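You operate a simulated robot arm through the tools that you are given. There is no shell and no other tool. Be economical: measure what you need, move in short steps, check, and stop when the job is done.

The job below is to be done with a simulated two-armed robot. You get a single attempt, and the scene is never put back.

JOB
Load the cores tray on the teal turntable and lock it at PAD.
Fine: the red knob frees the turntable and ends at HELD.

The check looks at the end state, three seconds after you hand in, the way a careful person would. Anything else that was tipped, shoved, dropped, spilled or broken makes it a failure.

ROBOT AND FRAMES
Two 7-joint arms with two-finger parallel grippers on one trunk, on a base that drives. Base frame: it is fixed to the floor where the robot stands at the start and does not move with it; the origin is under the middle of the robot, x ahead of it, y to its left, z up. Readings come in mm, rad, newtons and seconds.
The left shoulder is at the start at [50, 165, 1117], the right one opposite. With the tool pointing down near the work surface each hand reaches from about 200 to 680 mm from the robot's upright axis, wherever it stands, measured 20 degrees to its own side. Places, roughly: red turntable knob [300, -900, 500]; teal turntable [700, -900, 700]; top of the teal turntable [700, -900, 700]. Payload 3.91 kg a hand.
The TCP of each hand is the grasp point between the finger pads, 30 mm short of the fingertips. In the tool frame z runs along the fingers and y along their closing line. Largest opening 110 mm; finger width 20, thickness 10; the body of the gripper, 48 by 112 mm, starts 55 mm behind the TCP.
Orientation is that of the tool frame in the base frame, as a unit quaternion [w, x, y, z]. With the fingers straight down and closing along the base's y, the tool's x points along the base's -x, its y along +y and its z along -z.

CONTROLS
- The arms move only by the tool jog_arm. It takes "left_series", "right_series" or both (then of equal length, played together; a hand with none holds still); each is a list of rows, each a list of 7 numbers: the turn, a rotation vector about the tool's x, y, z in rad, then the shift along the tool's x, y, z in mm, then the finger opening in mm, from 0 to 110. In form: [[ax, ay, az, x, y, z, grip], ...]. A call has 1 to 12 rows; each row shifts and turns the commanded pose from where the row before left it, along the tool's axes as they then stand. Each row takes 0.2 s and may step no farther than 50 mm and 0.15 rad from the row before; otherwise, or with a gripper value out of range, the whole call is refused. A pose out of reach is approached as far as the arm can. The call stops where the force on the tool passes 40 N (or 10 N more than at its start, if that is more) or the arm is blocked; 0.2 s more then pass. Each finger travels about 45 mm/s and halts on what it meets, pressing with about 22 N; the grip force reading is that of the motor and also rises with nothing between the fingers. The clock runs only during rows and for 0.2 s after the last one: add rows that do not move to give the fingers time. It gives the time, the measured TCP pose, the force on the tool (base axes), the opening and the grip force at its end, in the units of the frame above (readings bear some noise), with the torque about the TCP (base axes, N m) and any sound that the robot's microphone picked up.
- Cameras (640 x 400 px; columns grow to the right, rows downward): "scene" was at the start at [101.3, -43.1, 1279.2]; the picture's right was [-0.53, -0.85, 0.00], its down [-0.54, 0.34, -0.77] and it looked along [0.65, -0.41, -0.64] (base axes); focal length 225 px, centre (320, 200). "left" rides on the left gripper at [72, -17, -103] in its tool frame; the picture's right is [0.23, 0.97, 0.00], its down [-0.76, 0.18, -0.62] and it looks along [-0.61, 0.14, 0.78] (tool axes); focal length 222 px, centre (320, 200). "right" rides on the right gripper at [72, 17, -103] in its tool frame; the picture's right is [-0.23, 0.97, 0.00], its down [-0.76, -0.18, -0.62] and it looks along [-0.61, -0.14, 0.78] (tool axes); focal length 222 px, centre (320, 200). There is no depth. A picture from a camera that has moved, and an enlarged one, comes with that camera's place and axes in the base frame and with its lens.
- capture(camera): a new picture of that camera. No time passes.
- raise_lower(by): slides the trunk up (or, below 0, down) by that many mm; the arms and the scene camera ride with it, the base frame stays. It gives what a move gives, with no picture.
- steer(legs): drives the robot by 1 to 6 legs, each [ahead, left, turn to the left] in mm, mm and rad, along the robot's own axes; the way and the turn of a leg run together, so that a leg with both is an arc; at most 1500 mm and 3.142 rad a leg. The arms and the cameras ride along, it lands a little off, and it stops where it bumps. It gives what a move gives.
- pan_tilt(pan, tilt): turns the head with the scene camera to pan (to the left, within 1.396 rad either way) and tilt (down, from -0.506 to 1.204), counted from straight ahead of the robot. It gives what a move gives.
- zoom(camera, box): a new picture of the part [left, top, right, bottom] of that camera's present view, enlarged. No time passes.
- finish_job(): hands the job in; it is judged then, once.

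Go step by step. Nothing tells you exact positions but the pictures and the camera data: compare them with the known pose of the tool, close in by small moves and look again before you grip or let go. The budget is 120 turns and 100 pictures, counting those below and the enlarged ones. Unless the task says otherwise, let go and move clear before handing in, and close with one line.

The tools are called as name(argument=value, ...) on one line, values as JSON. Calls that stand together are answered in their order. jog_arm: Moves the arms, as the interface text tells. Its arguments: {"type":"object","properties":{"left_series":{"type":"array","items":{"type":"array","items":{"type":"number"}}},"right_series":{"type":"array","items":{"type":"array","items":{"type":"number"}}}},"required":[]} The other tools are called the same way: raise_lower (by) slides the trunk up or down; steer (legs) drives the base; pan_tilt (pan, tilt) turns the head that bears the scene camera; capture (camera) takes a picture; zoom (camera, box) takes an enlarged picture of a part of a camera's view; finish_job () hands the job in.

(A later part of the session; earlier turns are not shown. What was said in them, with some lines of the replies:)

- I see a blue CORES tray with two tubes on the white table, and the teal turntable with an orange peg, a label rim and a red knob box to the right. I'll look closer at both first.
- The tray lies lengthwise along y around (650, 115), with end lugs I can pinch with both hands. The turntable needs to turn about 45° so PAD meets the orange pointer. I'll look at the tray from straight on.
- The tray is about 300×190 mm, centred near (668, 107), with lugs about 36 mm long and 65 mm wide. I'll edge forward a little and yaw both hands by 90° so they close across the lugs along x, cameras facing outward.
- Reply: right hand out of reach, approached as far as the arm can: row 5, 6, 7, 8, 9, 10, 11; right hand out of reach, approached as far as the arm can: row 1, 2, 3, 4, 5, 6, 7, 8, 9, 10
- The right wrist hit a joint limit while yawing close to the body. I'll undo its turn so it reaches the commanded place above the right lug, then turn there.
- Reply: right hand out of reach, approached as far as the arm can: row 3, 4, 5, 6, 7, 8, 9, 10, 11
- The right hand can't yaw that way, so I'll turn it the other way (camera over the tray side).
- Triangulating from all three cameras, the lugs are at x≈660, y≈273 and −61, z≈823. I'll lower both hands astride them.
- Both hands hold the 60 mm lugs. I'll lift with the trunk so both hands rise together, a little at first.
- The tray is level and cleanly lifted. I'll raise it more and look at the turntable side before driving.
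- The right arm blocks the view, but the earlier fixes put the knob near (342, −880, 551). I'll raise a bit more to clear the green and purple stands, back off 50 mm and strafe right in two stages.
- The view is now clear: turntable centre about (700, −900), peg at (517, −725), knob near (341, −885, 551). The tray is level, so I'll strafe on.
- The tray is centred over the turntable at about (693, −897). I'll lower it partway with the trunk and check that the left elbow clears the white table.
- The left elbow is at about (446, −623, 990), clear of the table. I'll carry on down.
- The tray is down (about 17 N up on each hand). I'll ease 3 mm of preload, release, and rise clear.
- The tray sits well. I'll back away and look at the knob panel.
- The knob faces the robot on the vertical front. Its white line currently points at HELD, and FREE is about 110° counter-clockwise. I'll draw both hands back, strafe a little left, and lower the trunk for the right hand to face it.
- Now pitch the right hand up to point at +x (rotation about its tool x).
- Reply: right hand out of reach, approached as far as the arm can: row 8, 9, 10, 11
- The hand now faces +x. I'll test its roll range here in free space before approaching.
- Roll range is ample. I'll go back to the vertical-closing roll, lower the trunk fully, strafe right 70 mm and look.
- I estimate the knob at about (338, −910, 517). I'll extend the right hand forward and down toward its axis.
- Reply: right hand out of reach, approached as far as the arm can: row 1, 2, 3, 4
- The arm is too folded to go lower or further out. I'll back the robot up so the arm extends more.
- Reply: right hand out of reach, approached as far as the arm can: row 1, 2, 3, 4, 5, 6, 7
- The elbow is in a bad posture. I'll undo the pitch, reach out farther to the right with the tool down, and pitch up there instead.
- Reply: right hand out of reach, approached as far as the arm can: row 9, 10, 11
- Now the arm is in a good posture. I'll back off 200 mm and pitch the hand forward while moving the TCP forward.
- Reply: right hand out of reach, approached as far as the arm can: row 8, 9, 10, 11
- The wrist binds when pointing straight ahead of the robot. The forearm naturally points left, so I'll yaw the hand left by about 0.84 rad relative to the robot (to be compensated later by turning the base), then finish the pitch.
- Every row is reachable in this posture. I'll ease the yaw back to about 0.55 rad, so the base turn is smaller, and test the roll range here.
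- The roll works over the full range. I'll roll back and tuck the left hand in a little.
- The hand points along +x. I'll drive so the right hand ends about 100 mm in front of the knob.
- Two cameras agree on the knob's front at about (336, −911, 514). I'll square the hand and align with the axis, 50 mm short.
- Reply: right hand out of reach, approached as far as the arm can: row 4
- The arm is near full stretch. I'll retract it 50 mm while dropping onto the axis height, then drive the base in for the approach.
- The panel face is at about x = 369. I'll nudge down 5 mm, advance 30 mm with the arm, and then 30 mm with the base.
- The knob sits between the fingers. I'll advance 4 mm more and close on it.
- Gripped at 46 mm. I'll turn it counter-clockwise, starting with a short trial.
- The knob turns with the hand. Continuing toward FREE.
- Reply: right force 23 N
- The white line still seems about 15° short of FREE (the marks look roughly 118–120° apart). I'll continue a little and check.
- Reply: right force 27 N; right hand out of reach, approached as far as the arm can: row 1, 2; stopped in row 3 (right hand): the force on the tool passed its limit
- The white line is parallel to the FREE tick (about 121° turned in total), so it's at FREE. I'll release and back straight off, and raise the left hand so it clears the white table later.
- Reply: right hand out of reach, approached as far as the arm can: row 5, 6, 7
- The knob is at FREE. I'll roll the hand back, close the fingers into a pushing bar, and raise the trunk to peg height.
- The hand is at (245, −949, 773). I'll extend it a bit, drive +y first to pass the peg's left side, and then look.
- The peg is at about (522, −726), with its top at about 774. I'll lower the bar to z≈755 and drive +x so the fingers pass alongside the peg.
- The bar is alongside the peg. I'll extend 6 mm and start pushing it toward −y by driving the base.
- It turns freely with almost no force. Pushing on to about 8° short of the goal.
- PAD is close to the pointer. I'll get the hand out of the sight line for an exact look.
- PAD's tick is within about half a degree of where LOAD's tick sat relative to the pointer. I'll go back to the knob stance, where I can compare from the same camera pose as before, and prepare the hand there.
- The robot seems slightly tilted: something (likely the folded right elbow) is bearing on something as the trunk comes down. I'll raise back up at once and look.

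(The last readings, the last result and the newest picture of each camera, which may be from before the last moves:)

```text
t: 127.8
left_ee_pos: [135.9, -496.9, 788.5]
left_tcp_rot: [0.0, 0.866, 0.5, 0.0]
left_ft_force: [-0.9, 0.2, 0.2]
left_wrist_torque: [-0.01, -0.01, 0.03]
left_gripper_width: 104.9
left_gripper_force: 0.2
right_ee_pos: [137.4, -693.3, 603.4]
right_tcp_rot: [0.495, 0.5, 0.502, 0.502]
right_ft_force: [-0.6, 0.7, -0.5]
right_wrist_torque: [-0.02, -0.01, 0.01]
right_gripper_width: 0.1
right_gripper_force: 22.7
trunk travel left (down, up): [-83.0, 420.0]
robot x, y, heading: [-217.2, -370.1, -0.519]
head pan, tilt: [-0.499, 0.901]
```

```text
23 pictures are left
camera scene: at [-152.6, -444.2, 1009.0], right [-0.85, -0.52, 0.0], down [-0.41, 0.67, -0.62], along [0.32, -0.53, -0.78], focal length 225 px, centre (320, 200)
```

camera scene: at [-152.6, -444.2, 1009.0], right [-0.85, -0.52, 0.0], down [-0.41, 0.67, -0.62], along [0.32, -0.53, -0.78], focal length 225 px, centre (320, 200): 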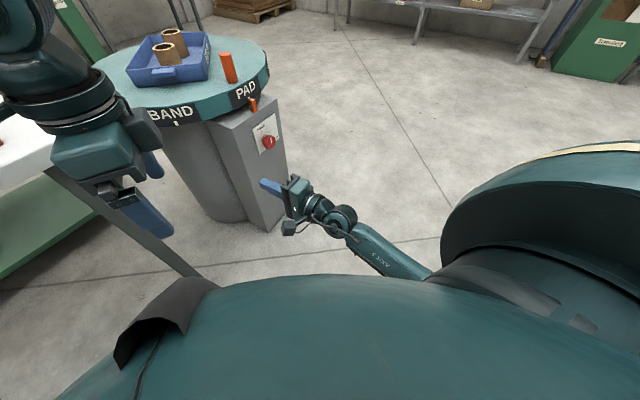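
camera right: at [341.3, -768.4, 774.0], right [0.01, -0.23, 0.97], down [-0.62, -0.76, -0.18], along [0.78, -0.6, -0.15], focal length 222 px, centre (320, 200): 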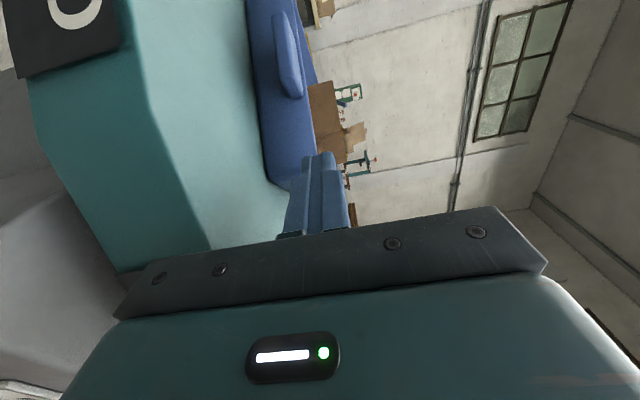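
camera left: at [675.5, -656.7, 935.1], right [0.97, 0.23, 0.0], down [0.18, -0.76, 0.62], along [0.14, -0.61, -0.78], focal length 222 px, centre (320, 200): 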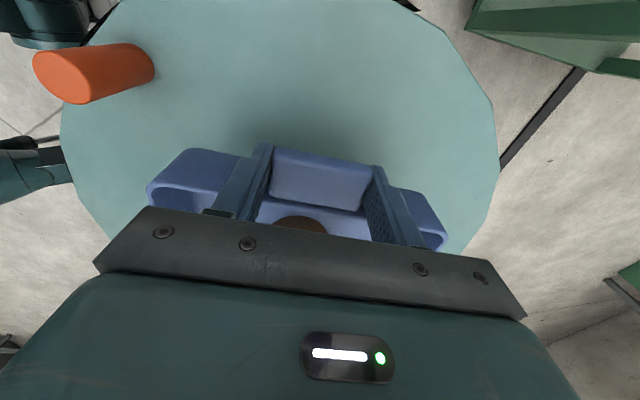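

It's level again; the folded right elbow had simply gone too low. I'll extend the right arm first, then lower.

jog_arm(right_series=[[0, 0, 0, -33, 0, 14, 20], [0, 0, 0, -33, 0, 14, 40], [0, 0, 0, -33, 0, 14, 60], [0, 0, 0, -33, 0, 14, 80], [0, 0, 0, -30, 0, 14, 90], [0, 0, 0, -30, 0, 14, 90], [0, 0, 0, -30, 0, 14, 90]])

raise_lower(by=-80)

pan_tilt(pan=0.55, tilt=0.6)

zoom(camera="scene", box=[440, 160, 600, 280])

```text
t: 129.4
left_ee_pos: [137.3, -497.7, 788.9]
left_tcp_rot: [0.0, 0.866, 0.501, 0.0]
left_ft_force: [0.1, 0.3, -0.1]
left_wrist_torque: [-0.01, -0.04, 0.01]
left_gripper_width: 105.0
left_gripper_force: 0.1
right_ee_pos: [239.3, -914.4, 601.3]
right_tcp_rot: [0.495, 0.5, 0.504, 0.501]
right_ft_force: [-0.2, -0.4, -0.2]
right_wrist_torque: [-0.01, 0.01, 0.0]
right_gripper_width: 90.2
right_gripper_force: 0.1
trunk travel left (down, up): [-83.0, 420.0]
robot x, y, heading: [-214.4, -367.2, -0.523]
head pan, tilt: [-0.499, 0.901]
```

```text
t: 130.6
left_ee_pos: [135.8, -496.5, 708.8]
left_tcp_rot: [0.0, 0.866, 0.501, 0.001]
left_ft_force: [0.0, 0.2, -0.6]
left_wrist_torque: [0.0, -0.02, -0.02]
left_gripper_width: 105.1
left_gripper_force: 0.1
right_ee_pos: [238.2, -913.8, 522.1]
right_tcp_rot: [0.495, 0.501, 0.503, 0.501]
right_ft_force: [-0.3, 0.7, 0.0]
right_wrist_torque: [-0.01, 0.06, 0.0]
right_gripper_width: 90.0
right_gripper_force: 0.0
trunk travel left (down, up): [-3.0, 500.0]
robot x, y, heading: [-217.2, -369.3, -0.525]
head pan, tilt: [-0.499, 0.901]
```

```text
t: 131.8
left_ee_pos: [135.9, -495.2, 708.7]
left_tcp_rot: [0.001, 0.866, 0.501, -0.001]
left_ft_force: [-1.1, -0.2, -0.9]
left_wrist_torque: [0.02, -0.04, -0.02]
left_gripper_width: 105.3
left_gripper_force: 0.0
right_ee_pos: [238.3, -913.3, 521.6]
right_tcp_rot: [0.496, 0.501, 0.502, 0.501]
right_ft_force: [-0.1, -0.5, 0.4]
right_wrist_torque: [-0.01, 0.02, -0.01]
right_gripper_width: 89.7
right_gripper_force: 0.1
trunk travel left (down, up): [-3.0, 500.0]
robot x, y, heading: [-218.2, -366.6, -0.522]
head pan, tilt: [0.55, 0.6]
```

```text
3.33 times, centred on (520, 220) of scene
camera zoom: at [-103.7, -377.5, 953.7], right [0.03, -1.0, 0.0], down [-0.56, -0.01, -0.82], along [0.82, 0.02, -0.57], focal length 750 px, centre (-347, 133)
```

zoom: 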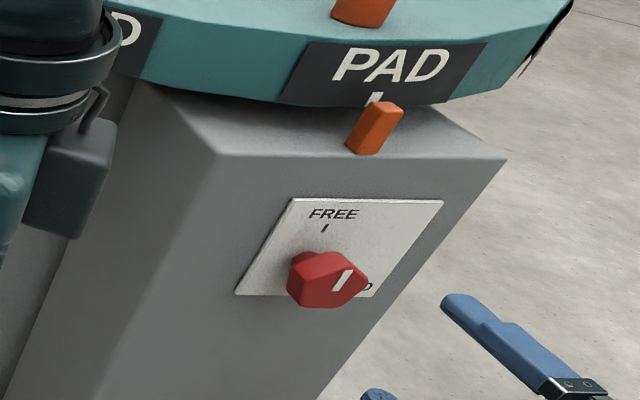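

PAD's tick lines up with the pointer within about half a degree, and the knob is still at FREE. I'll roll the hand to the angle at which it let go and approach the knob again.

jog_arm(right_series=[[0, 0, -0.15, 0, 0, 0, 90], [0, 0, -0.15, 0, 0, 0, 90], [0, 0, -0.15, 0, 0, 0, 90], [0, 0, -0.15, 0, 0, 0, 90], [0, 0, -0.15, 0, 0, 0, 90], [0, 0, -0.15, 0, 0, 0, 90], [0, 0, -0.15, 0, 0, 0, 90], [0, 0, -0.15, 0, 0, 0, 90], [0, 0, -0.15, 0, 0, 0, 90], [0, 0, -0.15, 0, 0, 0, 90], [0, 0, -0.15, 0, 0, 0, 90], [0, 0, -0.15, 0, 0, 0, 90]])

jog_arm(right_series=[[0, 0, -0.13, 0, 0, 0, 90], [0, 0, -0.13, 0, 0, 0, 90], [0, 0, -0.12, 0, 0, 0, 90]])

capture(camera="right")

```text
t: 134.4
left_ee_pos: [135.8, -496.3, 709.1]
left_tcp_rot: [0.0, 0.866, 0.5, 0.0]
left_ft_force: [-0.5, -0.9, -0.6]
left_wrist_torque: [0.02, 0.01, -0.02]
left_gripper_width: 105.0
left_gripper_force: 0.0
right_ee_pos: [238.0, -913.5, 522.0]
right_tcp_rot: [0.7, -0.083, 0.705, -0.078]
right_ft_force: [-0.5, -0.8, 0.9]
right_wrist_torque: [0.0, 0.02, -0.01]
right_gripper_width: 90.0
right_gripper_force: 0.0
trunk travel left (down, up): [-3.0, 500.0]
robot x, y, heading: [-217.9, -365.2, -0.523]
head pan, tilt: [0.55, 0.6]
```

```text
t: 135.2
left_ee_pos: [135.9, -496.6, 709.7]
left_tcp_rot: [0.0, 0.866, 0.501, 0.0]
left_ft_force: [-0.6, -1.3, 0.0]
left_wrist_torque: [-0.02, -0.03, 0.02]
left_gripper_width: 105.0
left_gripper_force: 0.2
right_ee_pos: [238.0, -920.5, 524.4]
right_tcp_rot: [0.673, -0.215, 0.678, -0.205]
right_ft_force: [0.4, -0.4, -0.5]
right_wrist_torque: [-0.02, -0.02, 0.01]
right_gripper_width: 90.2
right_gripper_force: 0.1
right hand out of reach, approached as far as the arm can: row 3
trunk travel left (down, up): [-3.0, 500.0]
robot x, y, heading: [-216.7, -367.1, -0.525]
head pan, tilt: [0.55, 0.6]
```

```text
21 pictures are left
camera right: at [133.7, -949.5, 456.8], right [-0.01, 0.93, -0.36], down [-0.62, 0.28, 0.73], along [0.79, 0.24, 0.57], focal length 222 px, centre (320, 200)
```

right: 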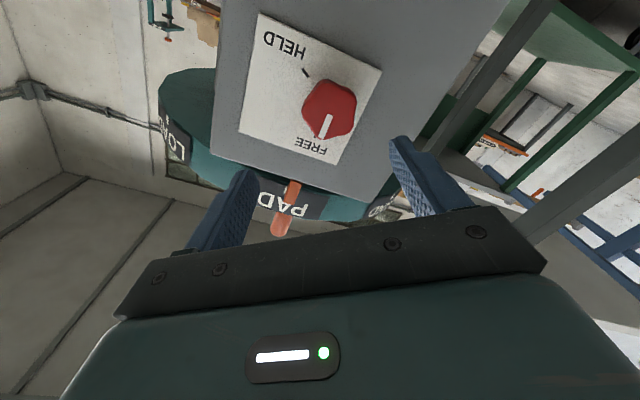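

jog_arm(right_series=[[0, 0, 0.1, 0, 0, 0, 90], [0, 0, 0, 2.6, 4.2, 16, 90], [0, 0, 0, 2.6, 4.2, 16, 90], [0, 0, 0, 2.6, 4.2, 15, 90], [0, 0, 0, 0, 0, 0, 90]])

capture(camera="right")

```text
t: 136.4
left_ee_pos: [135.6, -496.9, 709.1]
left_tcp_rot: [0.001, 0.866, 0.501, 0.0]
left_ft_force: [-0.6, 0.5, -0.8]
left_wrist_torque: [0.01, 0.03, 0.02]
left_gripper_width: 105.4
left_gripper_force: 0.1
right_ee_pos: [284.8, -912.5, 511.3]
right_tcp_rot: [0.683, -0.179, 0.687, -0.173]
right_ft_force: [-0.1, 0.1, -0.2]
right_wrist_torque: [-0.01, 0.01, -0.01]
right_gripper_width: 89.9
right_gripper_force: 0.3
trunk travel left (down, up): [-3.0, 500.0]
robot x, y, heading: [-215.7, -370.4, -0.521]
head pan, tilt: [0.55, 0.6]
```

```text
20 pictures are left
camera right: at [181.0, -933.8, 440.5], right [-0.01, 0.96, -0.27], down [-0.62, 0.21, 0.76], along [0.79, 0.17, 0.59], focal length 222 px, centre (320, 200)
```

right: 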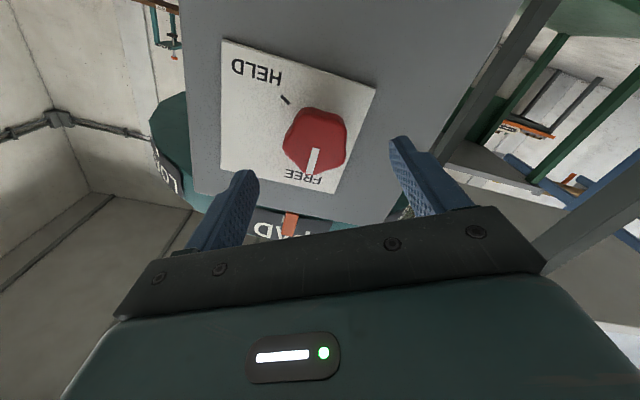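

jog_arm(right_series=[[0, 0, 0, 0, 0, 15, 90], [0, 0, 0, 0, 0, 15, 90], [0, 0, 0, 0, 0, 12, 90], [0, 0, -0.08, 0, 0, 0, 90], [0, 0, -0.07, 0, 0, 0, 90], [0, 0, 0, 0, 0, 0, 90]])

capture(camera="right")

```text
t: 137.8
left_ee_pos: [135.9, -495.9, 708.0]
left_tcp_rot: [0.0, 0.866, 0.5, -0.001]
left_ft_force: [0.2, -0.1, -0.2]
left_wrist_torque: [0.01, -0.02, -0.01]
left_gripper_width: 105.3
left_gripper_force: 0.0
right_ee_pos: [328.5, -912.6, 512.1]
right_tcp_rot: [0.668, -0.231, 0.671, -0.224]
right_ft_force: [0.1, -0.5, -0.3]
right_wrist_torque: [0.01, -0.03, 0.0]
right_gripper_width: 90.1
right_gripper_force: 0.0
trunk travel left (down, up): [-3.0, 500.0]
robot x, y, heading: [-217.1, -367.6, -0.529]
head pan, tilt: [0.55, 0.6]
```

```text
19 pictures are left
camera right: at [223.9, -945.4, 445.0], right [-0.01, 0.91, -0.41], down [-0.62, 0.32, 0.72], along [0.78, 0.26, 0.56], focal length 222 px, centre (320, 200)
```

right: 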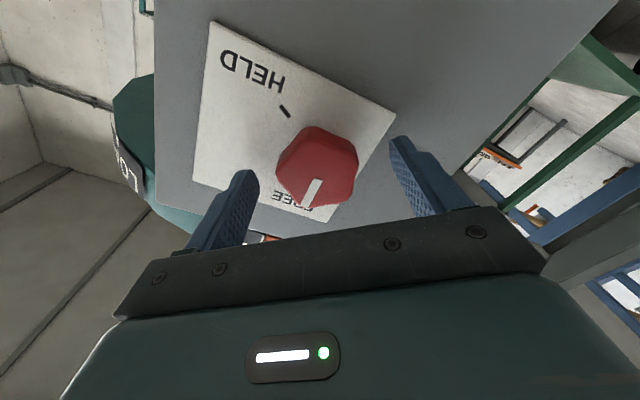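

The knob is centred between the fingers. I'll grip and start turning clockwise.

jog_arm(right_series=[[0, 0, 0, 0, 0, 0, 70], [0, 0, 0, 0, 0, 0, 55], [0, 0, 0, 0, 0, 0, 40], [0, 0, 0, 0, 0, 0, 30], [0, 0, 0, 0, 0, 0, 30]])

jog_arm(right_series=[[0, 0, 0.12, 0, 0, 0, 30], [0, 0, 0.12, 0, 0, 0, 30], [0, 0, 0.12, 0, 0, 0, 30], [0, 0, 0.12, 0, 0, 0, 30], [0, 0, 0.12, 0, 0, 0, 30], [0, 0, 0.12, 0, 0, 0, 30], [0, 0, 0.12, 0, 0, 0, 30], [0, 0, 0.12, 0, 0, 0, 30], [0, 0, 0.12, 0, 0, 0, 30], [0, 0, 0.12, 0, 0, 0, 30], [0, 0, 0.12, 0, 0, 0, 30], [0, 0, 0.12, 0, 0, 0, 30]])

capture(camera="right")

```text
t: 139.1
left_ee_pos: [135.7, -496.4, 709.3]
left_tcp_rot: [0.0, 0.865, 0.501, 0.0]
left_ft_force: [-0.4, -0.3, -0.1]
left_wrist_torque: [0.03, 0.01, 0.02]
left_gripper_width: 104.9
left_gripper_force: 0.1
right_ee_pos: [328.3, -913.0, 511.1]
right_tcp_rot: [0.668, -0.23, 0.671, -0.223]
right_ft_force: [3.2, -3.1, 0.0]
right_wrist_torque: [0.0, -0.38, -0.63]
right_gripper_width: 46.5
right_gripper_force: 45.0
trunk travel left (down, up): [-3.0, 500.0]
robot x, y, heading: [-219.0, -364.3, -0.527]
head pan, tilt: [0.55, 0.6]
```

```text
t: 141.2
left_ee_pos: [136.2, -496.0, 709.7]
left_tcp_rot: [0.0, 0.866, 0.501, 0.0]
left_ft_force: [0.6, -0.6, -0.2]
left_wrist_torque: [0.0, 0.01, -0.05]
left_gripper_width: 105.1
left_gripper_force: 0.0
right_ee_pos: [328.2, -915.2, 512.7]
right_tcp_rot: [0.683, 0.175, 0.688, 0.172]
right_ft_force: [4.7, -1.4, -3.3]
right_wrist_torque: [-0.05, -0.56, 0.31]
right_gripper_width: 46.5
right_gripper_force: 44.9
trunk travel left (down, up): [-3.0, 500.0]
robot x, y, heading: [-217.2, -368.1, -0.523]
head pan, tilt: [0.55, 0.6]
stopped in row 10 (right hand): the force on the tool passed its limit (the readings are from after the stop); the commanded pose is now the measured one
```

```text
18 pictures are left
camera right: at [223.4, -867.2, 457.7], right [0.01, 0.75, 0.66], down [-0.62, -0.52, 0.59], along [0.79, -0.41, 0.46], focal length 222 px, centre (320, 200)
```

right: 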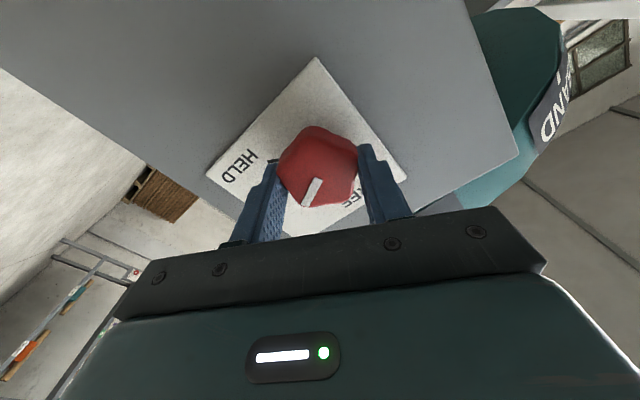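

The force limit tripped after about 66°, maybe from slight off-axis loading. The load has settled, so I'll continue in small steps.

jog_arm(right_series=[[0, 0, 0.1, 0, 0, 0, 30], [0, 0, 0.1, 0, 0, 0, 30], [0, 0, 0.1, 0, 0, 0, 30], [0, 0, 0.1, 0, 0, 0, 30]])

```text
t: 142.2
left_ee_pos: [136.0, -496.7, 708.2]
left_tcp_rot: [0.0, 0.866, 0.5, 0.0]
left_ft_force: [0.3, -0.8, -0.2]
left_wrist_torque: [0.04, -0.02, 0.01]
left_gripper_width: 105.0
left_gripper_force: 0.0
right_ee_pos: [327.5, -916.4, 510.7]
right_tcp_rot: [0.634, 0.309, 0.639, 0.306]
right_ft_force: [11.8, -8.6, -6.5]
right_wrist_torque: [-0.06, 0.36, 0.83]
right_gripper_width: 46.6
right_gripper_force: 44.6
trunk travel left (down, up): [-3.0, 500.0]
robot x, y, heading: [-216.9, -365.1, -0.52]
head pan, tilt: [0.55, 0.6]
```

jog_arm(right_series=[[0, 0, 0.1, 0, 0, 0, 30], [0, 0, 0.1, 0, 0, 0, 30], [0, 0, 0.1, 0, 0, 0, 30], [0, 0, 0.1, 0, 0, 0, 30]])

capture(camera="right")

zoom(camera="scene", box=[500, 182, 560, 242])

```text
t: 143.2
left_ee_pos: [137.1, -497.1, 707.4]
left_tcp_rot: [-0.001, 0.865, 0.501, 0.0]
left_ft_force: [0.0, 0.4, 0.5]
left_wrist_torque: [0.03, -0.01, 0.04]
left_gripper_width: 105.0
left_gripper_force: 0.0
right_ee_pos: [327.5, -916.1, 509.8]
right_tcp_rot: [0.56, 0.432, 0.565, 0.426]
right_ft_force: [28.5, -18.0, -9.9]
right_wrist_torque: [-0.02, -0.42, 0.1]
right_gripper_width: 46.4
right_gripper_force: 44.8
trunk travel left (down, up): [-3.0, 500.0]
robot x, y, heading: [-218.6, -370.0, -0.526]
head pan, tilt: [0.55, 0.6]
```

```text
17 pictures are left
camera right: at [223.8, -843.2, 509.1], right [0.01, 0.04, 1.0], down [-0.62, -0.78, 0.04], along [0.78, -0.62, 0.02], focal length 222 px, centre (320, 200)
```

right: 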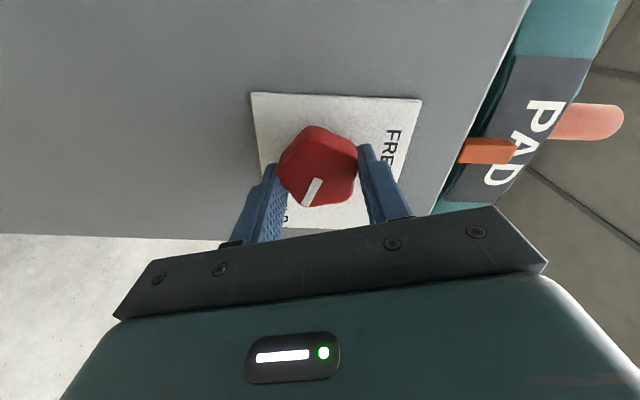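

```text
6.67 times, centred on (530, 212) of scene
camera zoom: at [-102.1, -378.7, 953.4], right [0.03, -1.0, 0.0], down [-0.57, -0.01, -0.82], along [0.82, 0.02, -0.57], focal length 1500 px, centre (-1080, 120)
```

zoom: 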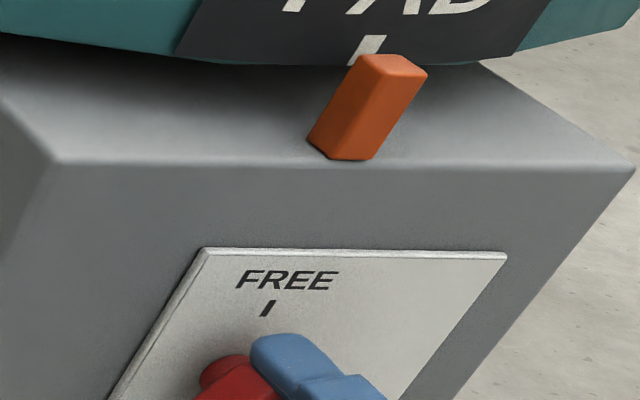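

About 7° remain to HELD. I'll relieve the forward and side load slightly and finish the turn.

jog_arm(right_series=[[0, 0, 0, -1, 0, 1.5, 30], [0, 0, 0.04, 0, 0, 0.5, 30], [0, 0, 0.04, 0, 0, 0, 30], [0, 0, 0.05, 0, 0, 0, 30], [0, 0, 0, 0, 0, 0, 30]])

capture(camera="right")

```text
t: 144.4
left_ee_pos: [135.3, -496.2, 708.7]
left_tcp_rot: [0.0, 0.866, 0.5, 0.001]
left_ft_force: [0.8, -1.1, -0.1]
left_wrist_torque: [-0.01, -0.02, 0.0]
left_gripper_width: 105.0
left_gripper_force: 0.0
right_ee_pos: [326.5, -916.2, 511.8]
right_tcp_rot: [0.531, 0.466, 0.537, 0.462]
right_ft_force: [-29.9, 4.0, -9.9]
right_wrist_torque: [-0.03, -0.25, 0.85]
right_gripper_width: 46.3
right_gripper_force: 45.5
trunk travel left (down, up): [-3.0, 500.0]
robot x, y, heading: [-219.3, -368.0, -0.526]
head pan, tilt: [0.55, 0.6]
```

```text
15 pictures are left
camera right: at [223.6, -843.8, 518.4], right [0.01, -0.09, 1.0], down [-0.62, -0.78, -0.06], along [0.78, -0.62, -0.06], focal length 222 px, centre (320, 200)
```

right: 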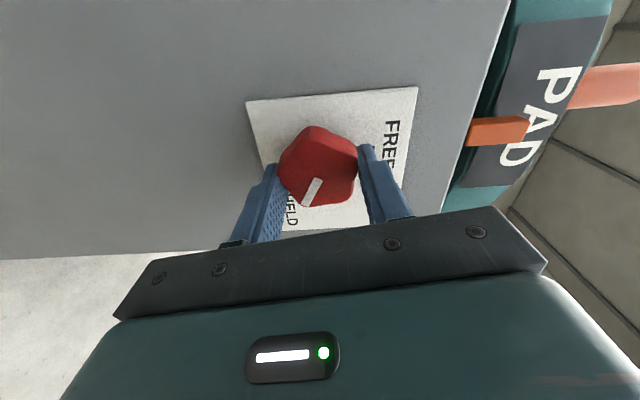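

The hand's roll matches the original HELD grip. I'll relieve the load, release, retract and look.

jog_arm(right_series=[[0, 0, 0, 0, 0, -1.2, 30], [0, 0, 0, 0, 0, 0, 60], [0, 0, 0, 0, 0, 0, 80], [0, 0, 0, 0, 0, 0, 90], [0, 0, 0, 0, 0, 0, 90], [0, 0, 0, 0, 0, -30, 90], [0, 0, 0, 0, 0, -35, 90], [0, 0, 0, 0, 0, -35, 90]])

zoom(camera="scene", box=[440, 160, 600, 280])

capture(camera="right")

```text
t: 146.2
left_ee_pos: [136.0, -498.2, 708.7]
left_tcp_rot: [0.001, 0.865, 0.501, 0.0]
left_ft_force: [0.0, -0.3, 0.2]
left_wrist_torque: [0.01, -0.02, -0.02]
left_gripper_width: 105.1
left_gripper_force: 0.1
right_ee_pos: [231.7, -914.6, 514.0]
right_tcp_rot: [0.532, 0.464, 0.537, 0.462]
right_ft_force: [-0.4, 0.2, 0.4]
right_wrist_torque: [0.02, -0.01, 0.02]
right_gripper_width: 90.1
right_gripper_force: 0.0
trunk travel left (down, up): [-3.0, 500.0]
robot x, y, heading: [-215.7, -367.3, -0.52]
head pan, tilt: [0.55, 0.6]
```

```text
3.33 times, centred on (520, 220) of scene
camera zoom: at [-103.4, -377.5, 953.8], right [0.03, -1.0, 0.0], down [-0.56, -0.02, -0.83], along [0.82, 0.02, -0.56], focal length 750 px, centre (-347, 133)
```

zoom: 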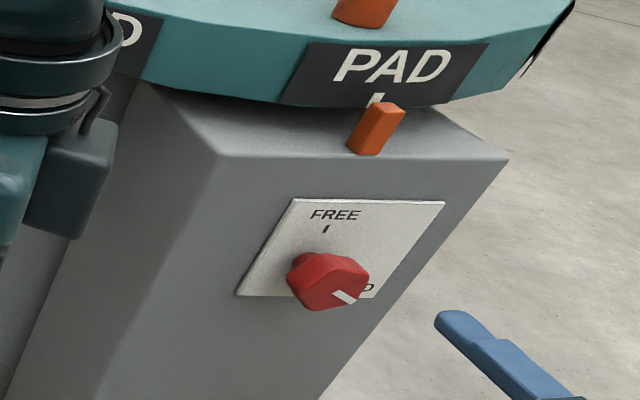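

```text
13 pictures are left
camera right: at [127.9, -842.4, 521.8], right [0.01, -0.09, 1.0], down [-0.62, -0.78, -0.06], along [0.78, -0.62, -0.06], focal length 222 px, centre (320, 200)
```

right: 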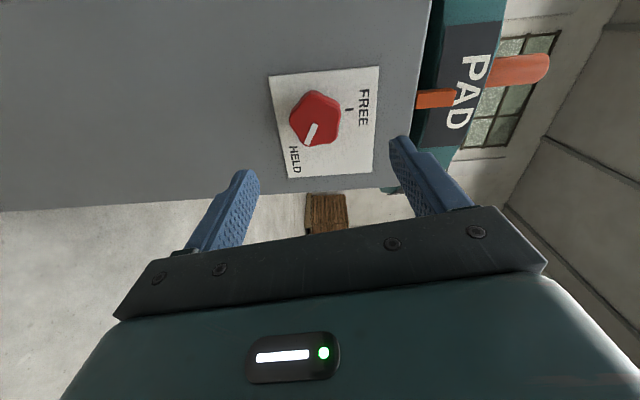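

The knob is at HELD. I'll back away and look from the front to verify the PAD tick against the pointer and the tray.

steer(legs=[[-130, -75, 0], [90, -560, 0]])

capture(camera="scene")

```text
t: 150.4
left_ee_pos: [-212.9, -1023.9, 708.2]
left_tcp_rot: [0.0, 0.863, 0.505, 0.0]
left_ft_force: [0.0, -0.4, -0.1]
left_wrist_torque: [0.01, 0.0, -0.01]
left_gripper_width: 105.0
left_gripper_force: 0.1
right_ee_pos: [-113.1, -1441.9, 514.1]
right_tcp_rot: [0.53, 0.461, 0.539, 0.464]
right_ft_force: [0.5, -0.6, 0.5]
right_wrist_torque: [-0.02, -0.01, -0.01]
right_gripper_width: 89.9
right_gripper_force: 0.2
trunk travel left (down, up): [-3.0, 500.0]
robot x, y, heading: [-567.1, -895.4, -0.509]
head pan, tilt: [0.55, 0.6]
```

```text
12 pictures are left
camera scene: at [-453.0, -907.1, 953.8], right [0.04, -1.0, 0.0], down [-0.56, -0.02, -0.83], along [0.82, 0.03, -0.56], focal length 225 px, centre (320, 200)
```

scene: 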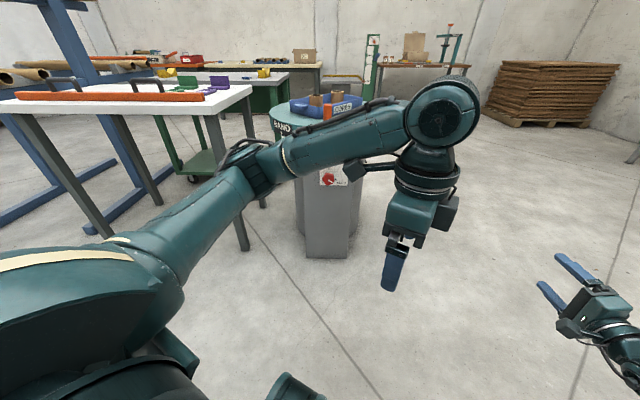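

steer(legs=[[0, 0, 0.509]])

pan_tilt(pan=0.0, tilt=0.5)

raise_lower(by=250)

capture(camera="scene")

```text
t: 152.3
left_ee_pos: [-196.5, -830.7, 708.7]
left_tcp_rot: [0.0, 0.705, 0.709, 0.0]
left_ft_force: [0.3, 0.7, 0.2]
left_wrist_torque: [-0.02, 0.0, -0.01]
left_gripper_width: 105.2
left_gripper_force: 0.0
right_ee_pos: [97.3, -1144.1, 513.6]
right_tcp_rot: [0.393, 0.308, 0.639, 0.585]
right_ft_force: [0.8, -0.5, 0.3]
right_wrist_torque: [0.01, 0.0, 0.01]
right_gripper_width: 89.6
right_gripper_force: 0.1
trunk travel left (down, up): [-3.0, 500.0]
robot x, y, heading: [-568.4, -899.4, 0.009]
head pan, tilt: [0.55, 0.6]
```

```text
t: 153.3
left_ee_pos: [-197.1, -831.0, 708.4]
left_tcp_rot: [0.0, 0.705, 0.709, 0.0]
left_ft_force: [0.2, 0.5, 0.1]
left_wrist_torque: [0.0, -0.02, 0.01]
left_gripper_width: 105.1
left_gripper_force: 0.1
right_ee_pos: [97.0, -1144.0, 513.4]
right_tcp_rot: [0.393, 0.308, 0.639, 0.585]
right_ft_force: [-1.2, 0.0, 0.4]
right_wrist_torque: [0.01, 0.0, 0.01]
right_gripper_width: 90.2
right_gripper_force: 0.0
trunk travel left (down, up): [-3.0, 500.0]
robot x, y, heading: [-566.2, -899.8, 0.007]
head pan, tilt: [0.0, 0.499]
```

```text
t: 155.9
left_ee_pos: [-195.9, -830.3, 959.3]
left_tcp_rot: [0.0, 0.705, 0.71, 0.0]
left_ft_force: [-0.1, -0.1, -0.1]
left_wrist_torque: [-0.02, 0.02, 0.0]
left_gripper_width: 105.1
left_gripper_force: 0.0
right_ee_pos: [97.4, -1145.2, 763.4]
right_tcp_rot: [0.393, 0.308, 0.639, 0.585]
right_ft_force: [-0.3, -0.3, 0.4]
right_wrist_torque: [0.0, -0.01, 0.04]
right_gripper_width: 90.1
right_gripper_force: 0.0
trunk travel left (down, up): [-253.0, 250.0]
robot x, y, heading: [-567.4, -892.7, 0.008]
head pan, tilt: [0.0, 0.499]
```

```text
11 pictures are left
camera scene: at [-446.5, -895.2, 1212.8], right [0.01, -1.0, 0.0], down [-0.48, 0.0, -0.88], along [0.88, 0.01, -0.48], focal length 225 px, centre (320, 200)
```

scene: 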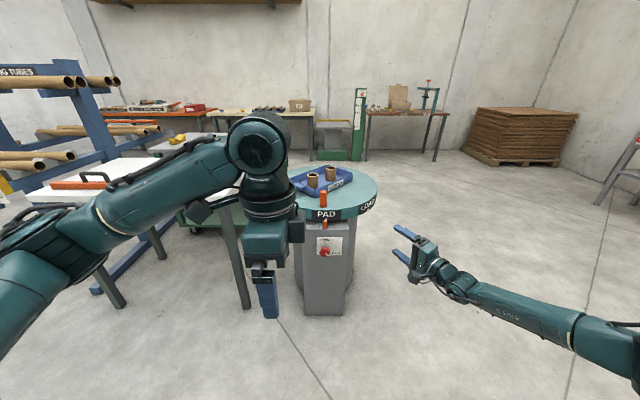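

zoom(camera="scene", box=[305, 195, 350, 235])

zoom(camera="scene", box=[280, 155, 390, 275])

```text
10.00 times, centred on (328, 215) of scene
camera zoom: at [-446.5, -895.2, 1212.8], right [0.01, -1.0, 0.0], down [-0.48, 0.0, -0.88], along [0.88, 0.01, -0.48], focal length 2250 px, centre (245, 50)
```

zoom: 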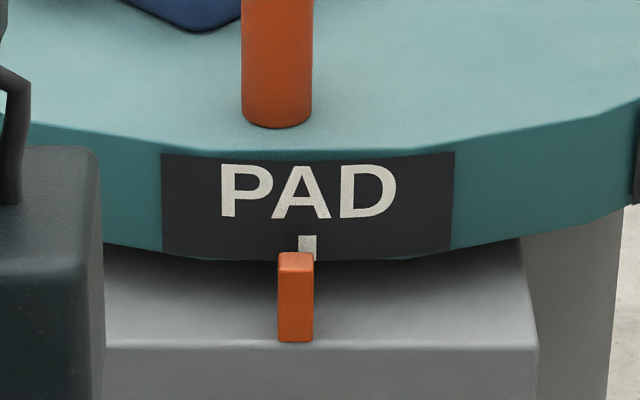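

```text
3.33 times, centred on (335, 215) of scene
camera zoom: at [-446.5, -895.2, 1212.8], right [0.01, -1.0, 0.0], down [-0.48, 0.0, -0.88], along [0.88, 0.01, -0.48], focal length 750 px, centre (270, 150)
```

zoom: 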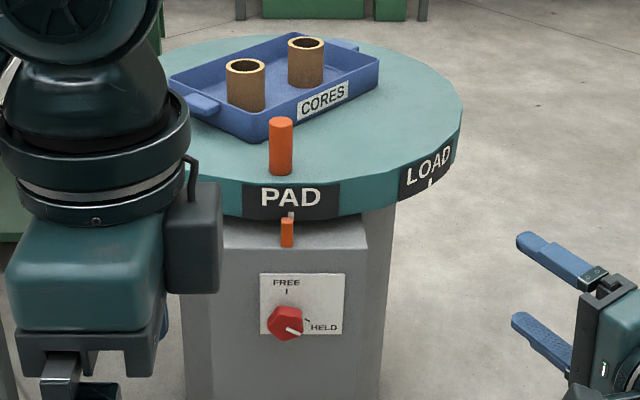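

The tray with both cores upright sits on the turntable. PAD's tick is about 1° from the pointer, the knob reads HELD, and both hands are clear, so I'm handing in.

finish_job()

```text
The job is handed in.
```

The CORES tray is on the teal turntable with both cores upright, PAD is turned to the pointer, and the red knob is back at HELD. PAD sits about 1° (5 mm at the rim) past the pointer. I left that as is, and I did not push the turntable to test that it is locked. While I lowered the trunk, the robot tilted slightly for a moment. I raised it straight away and saw nothing disturbed.
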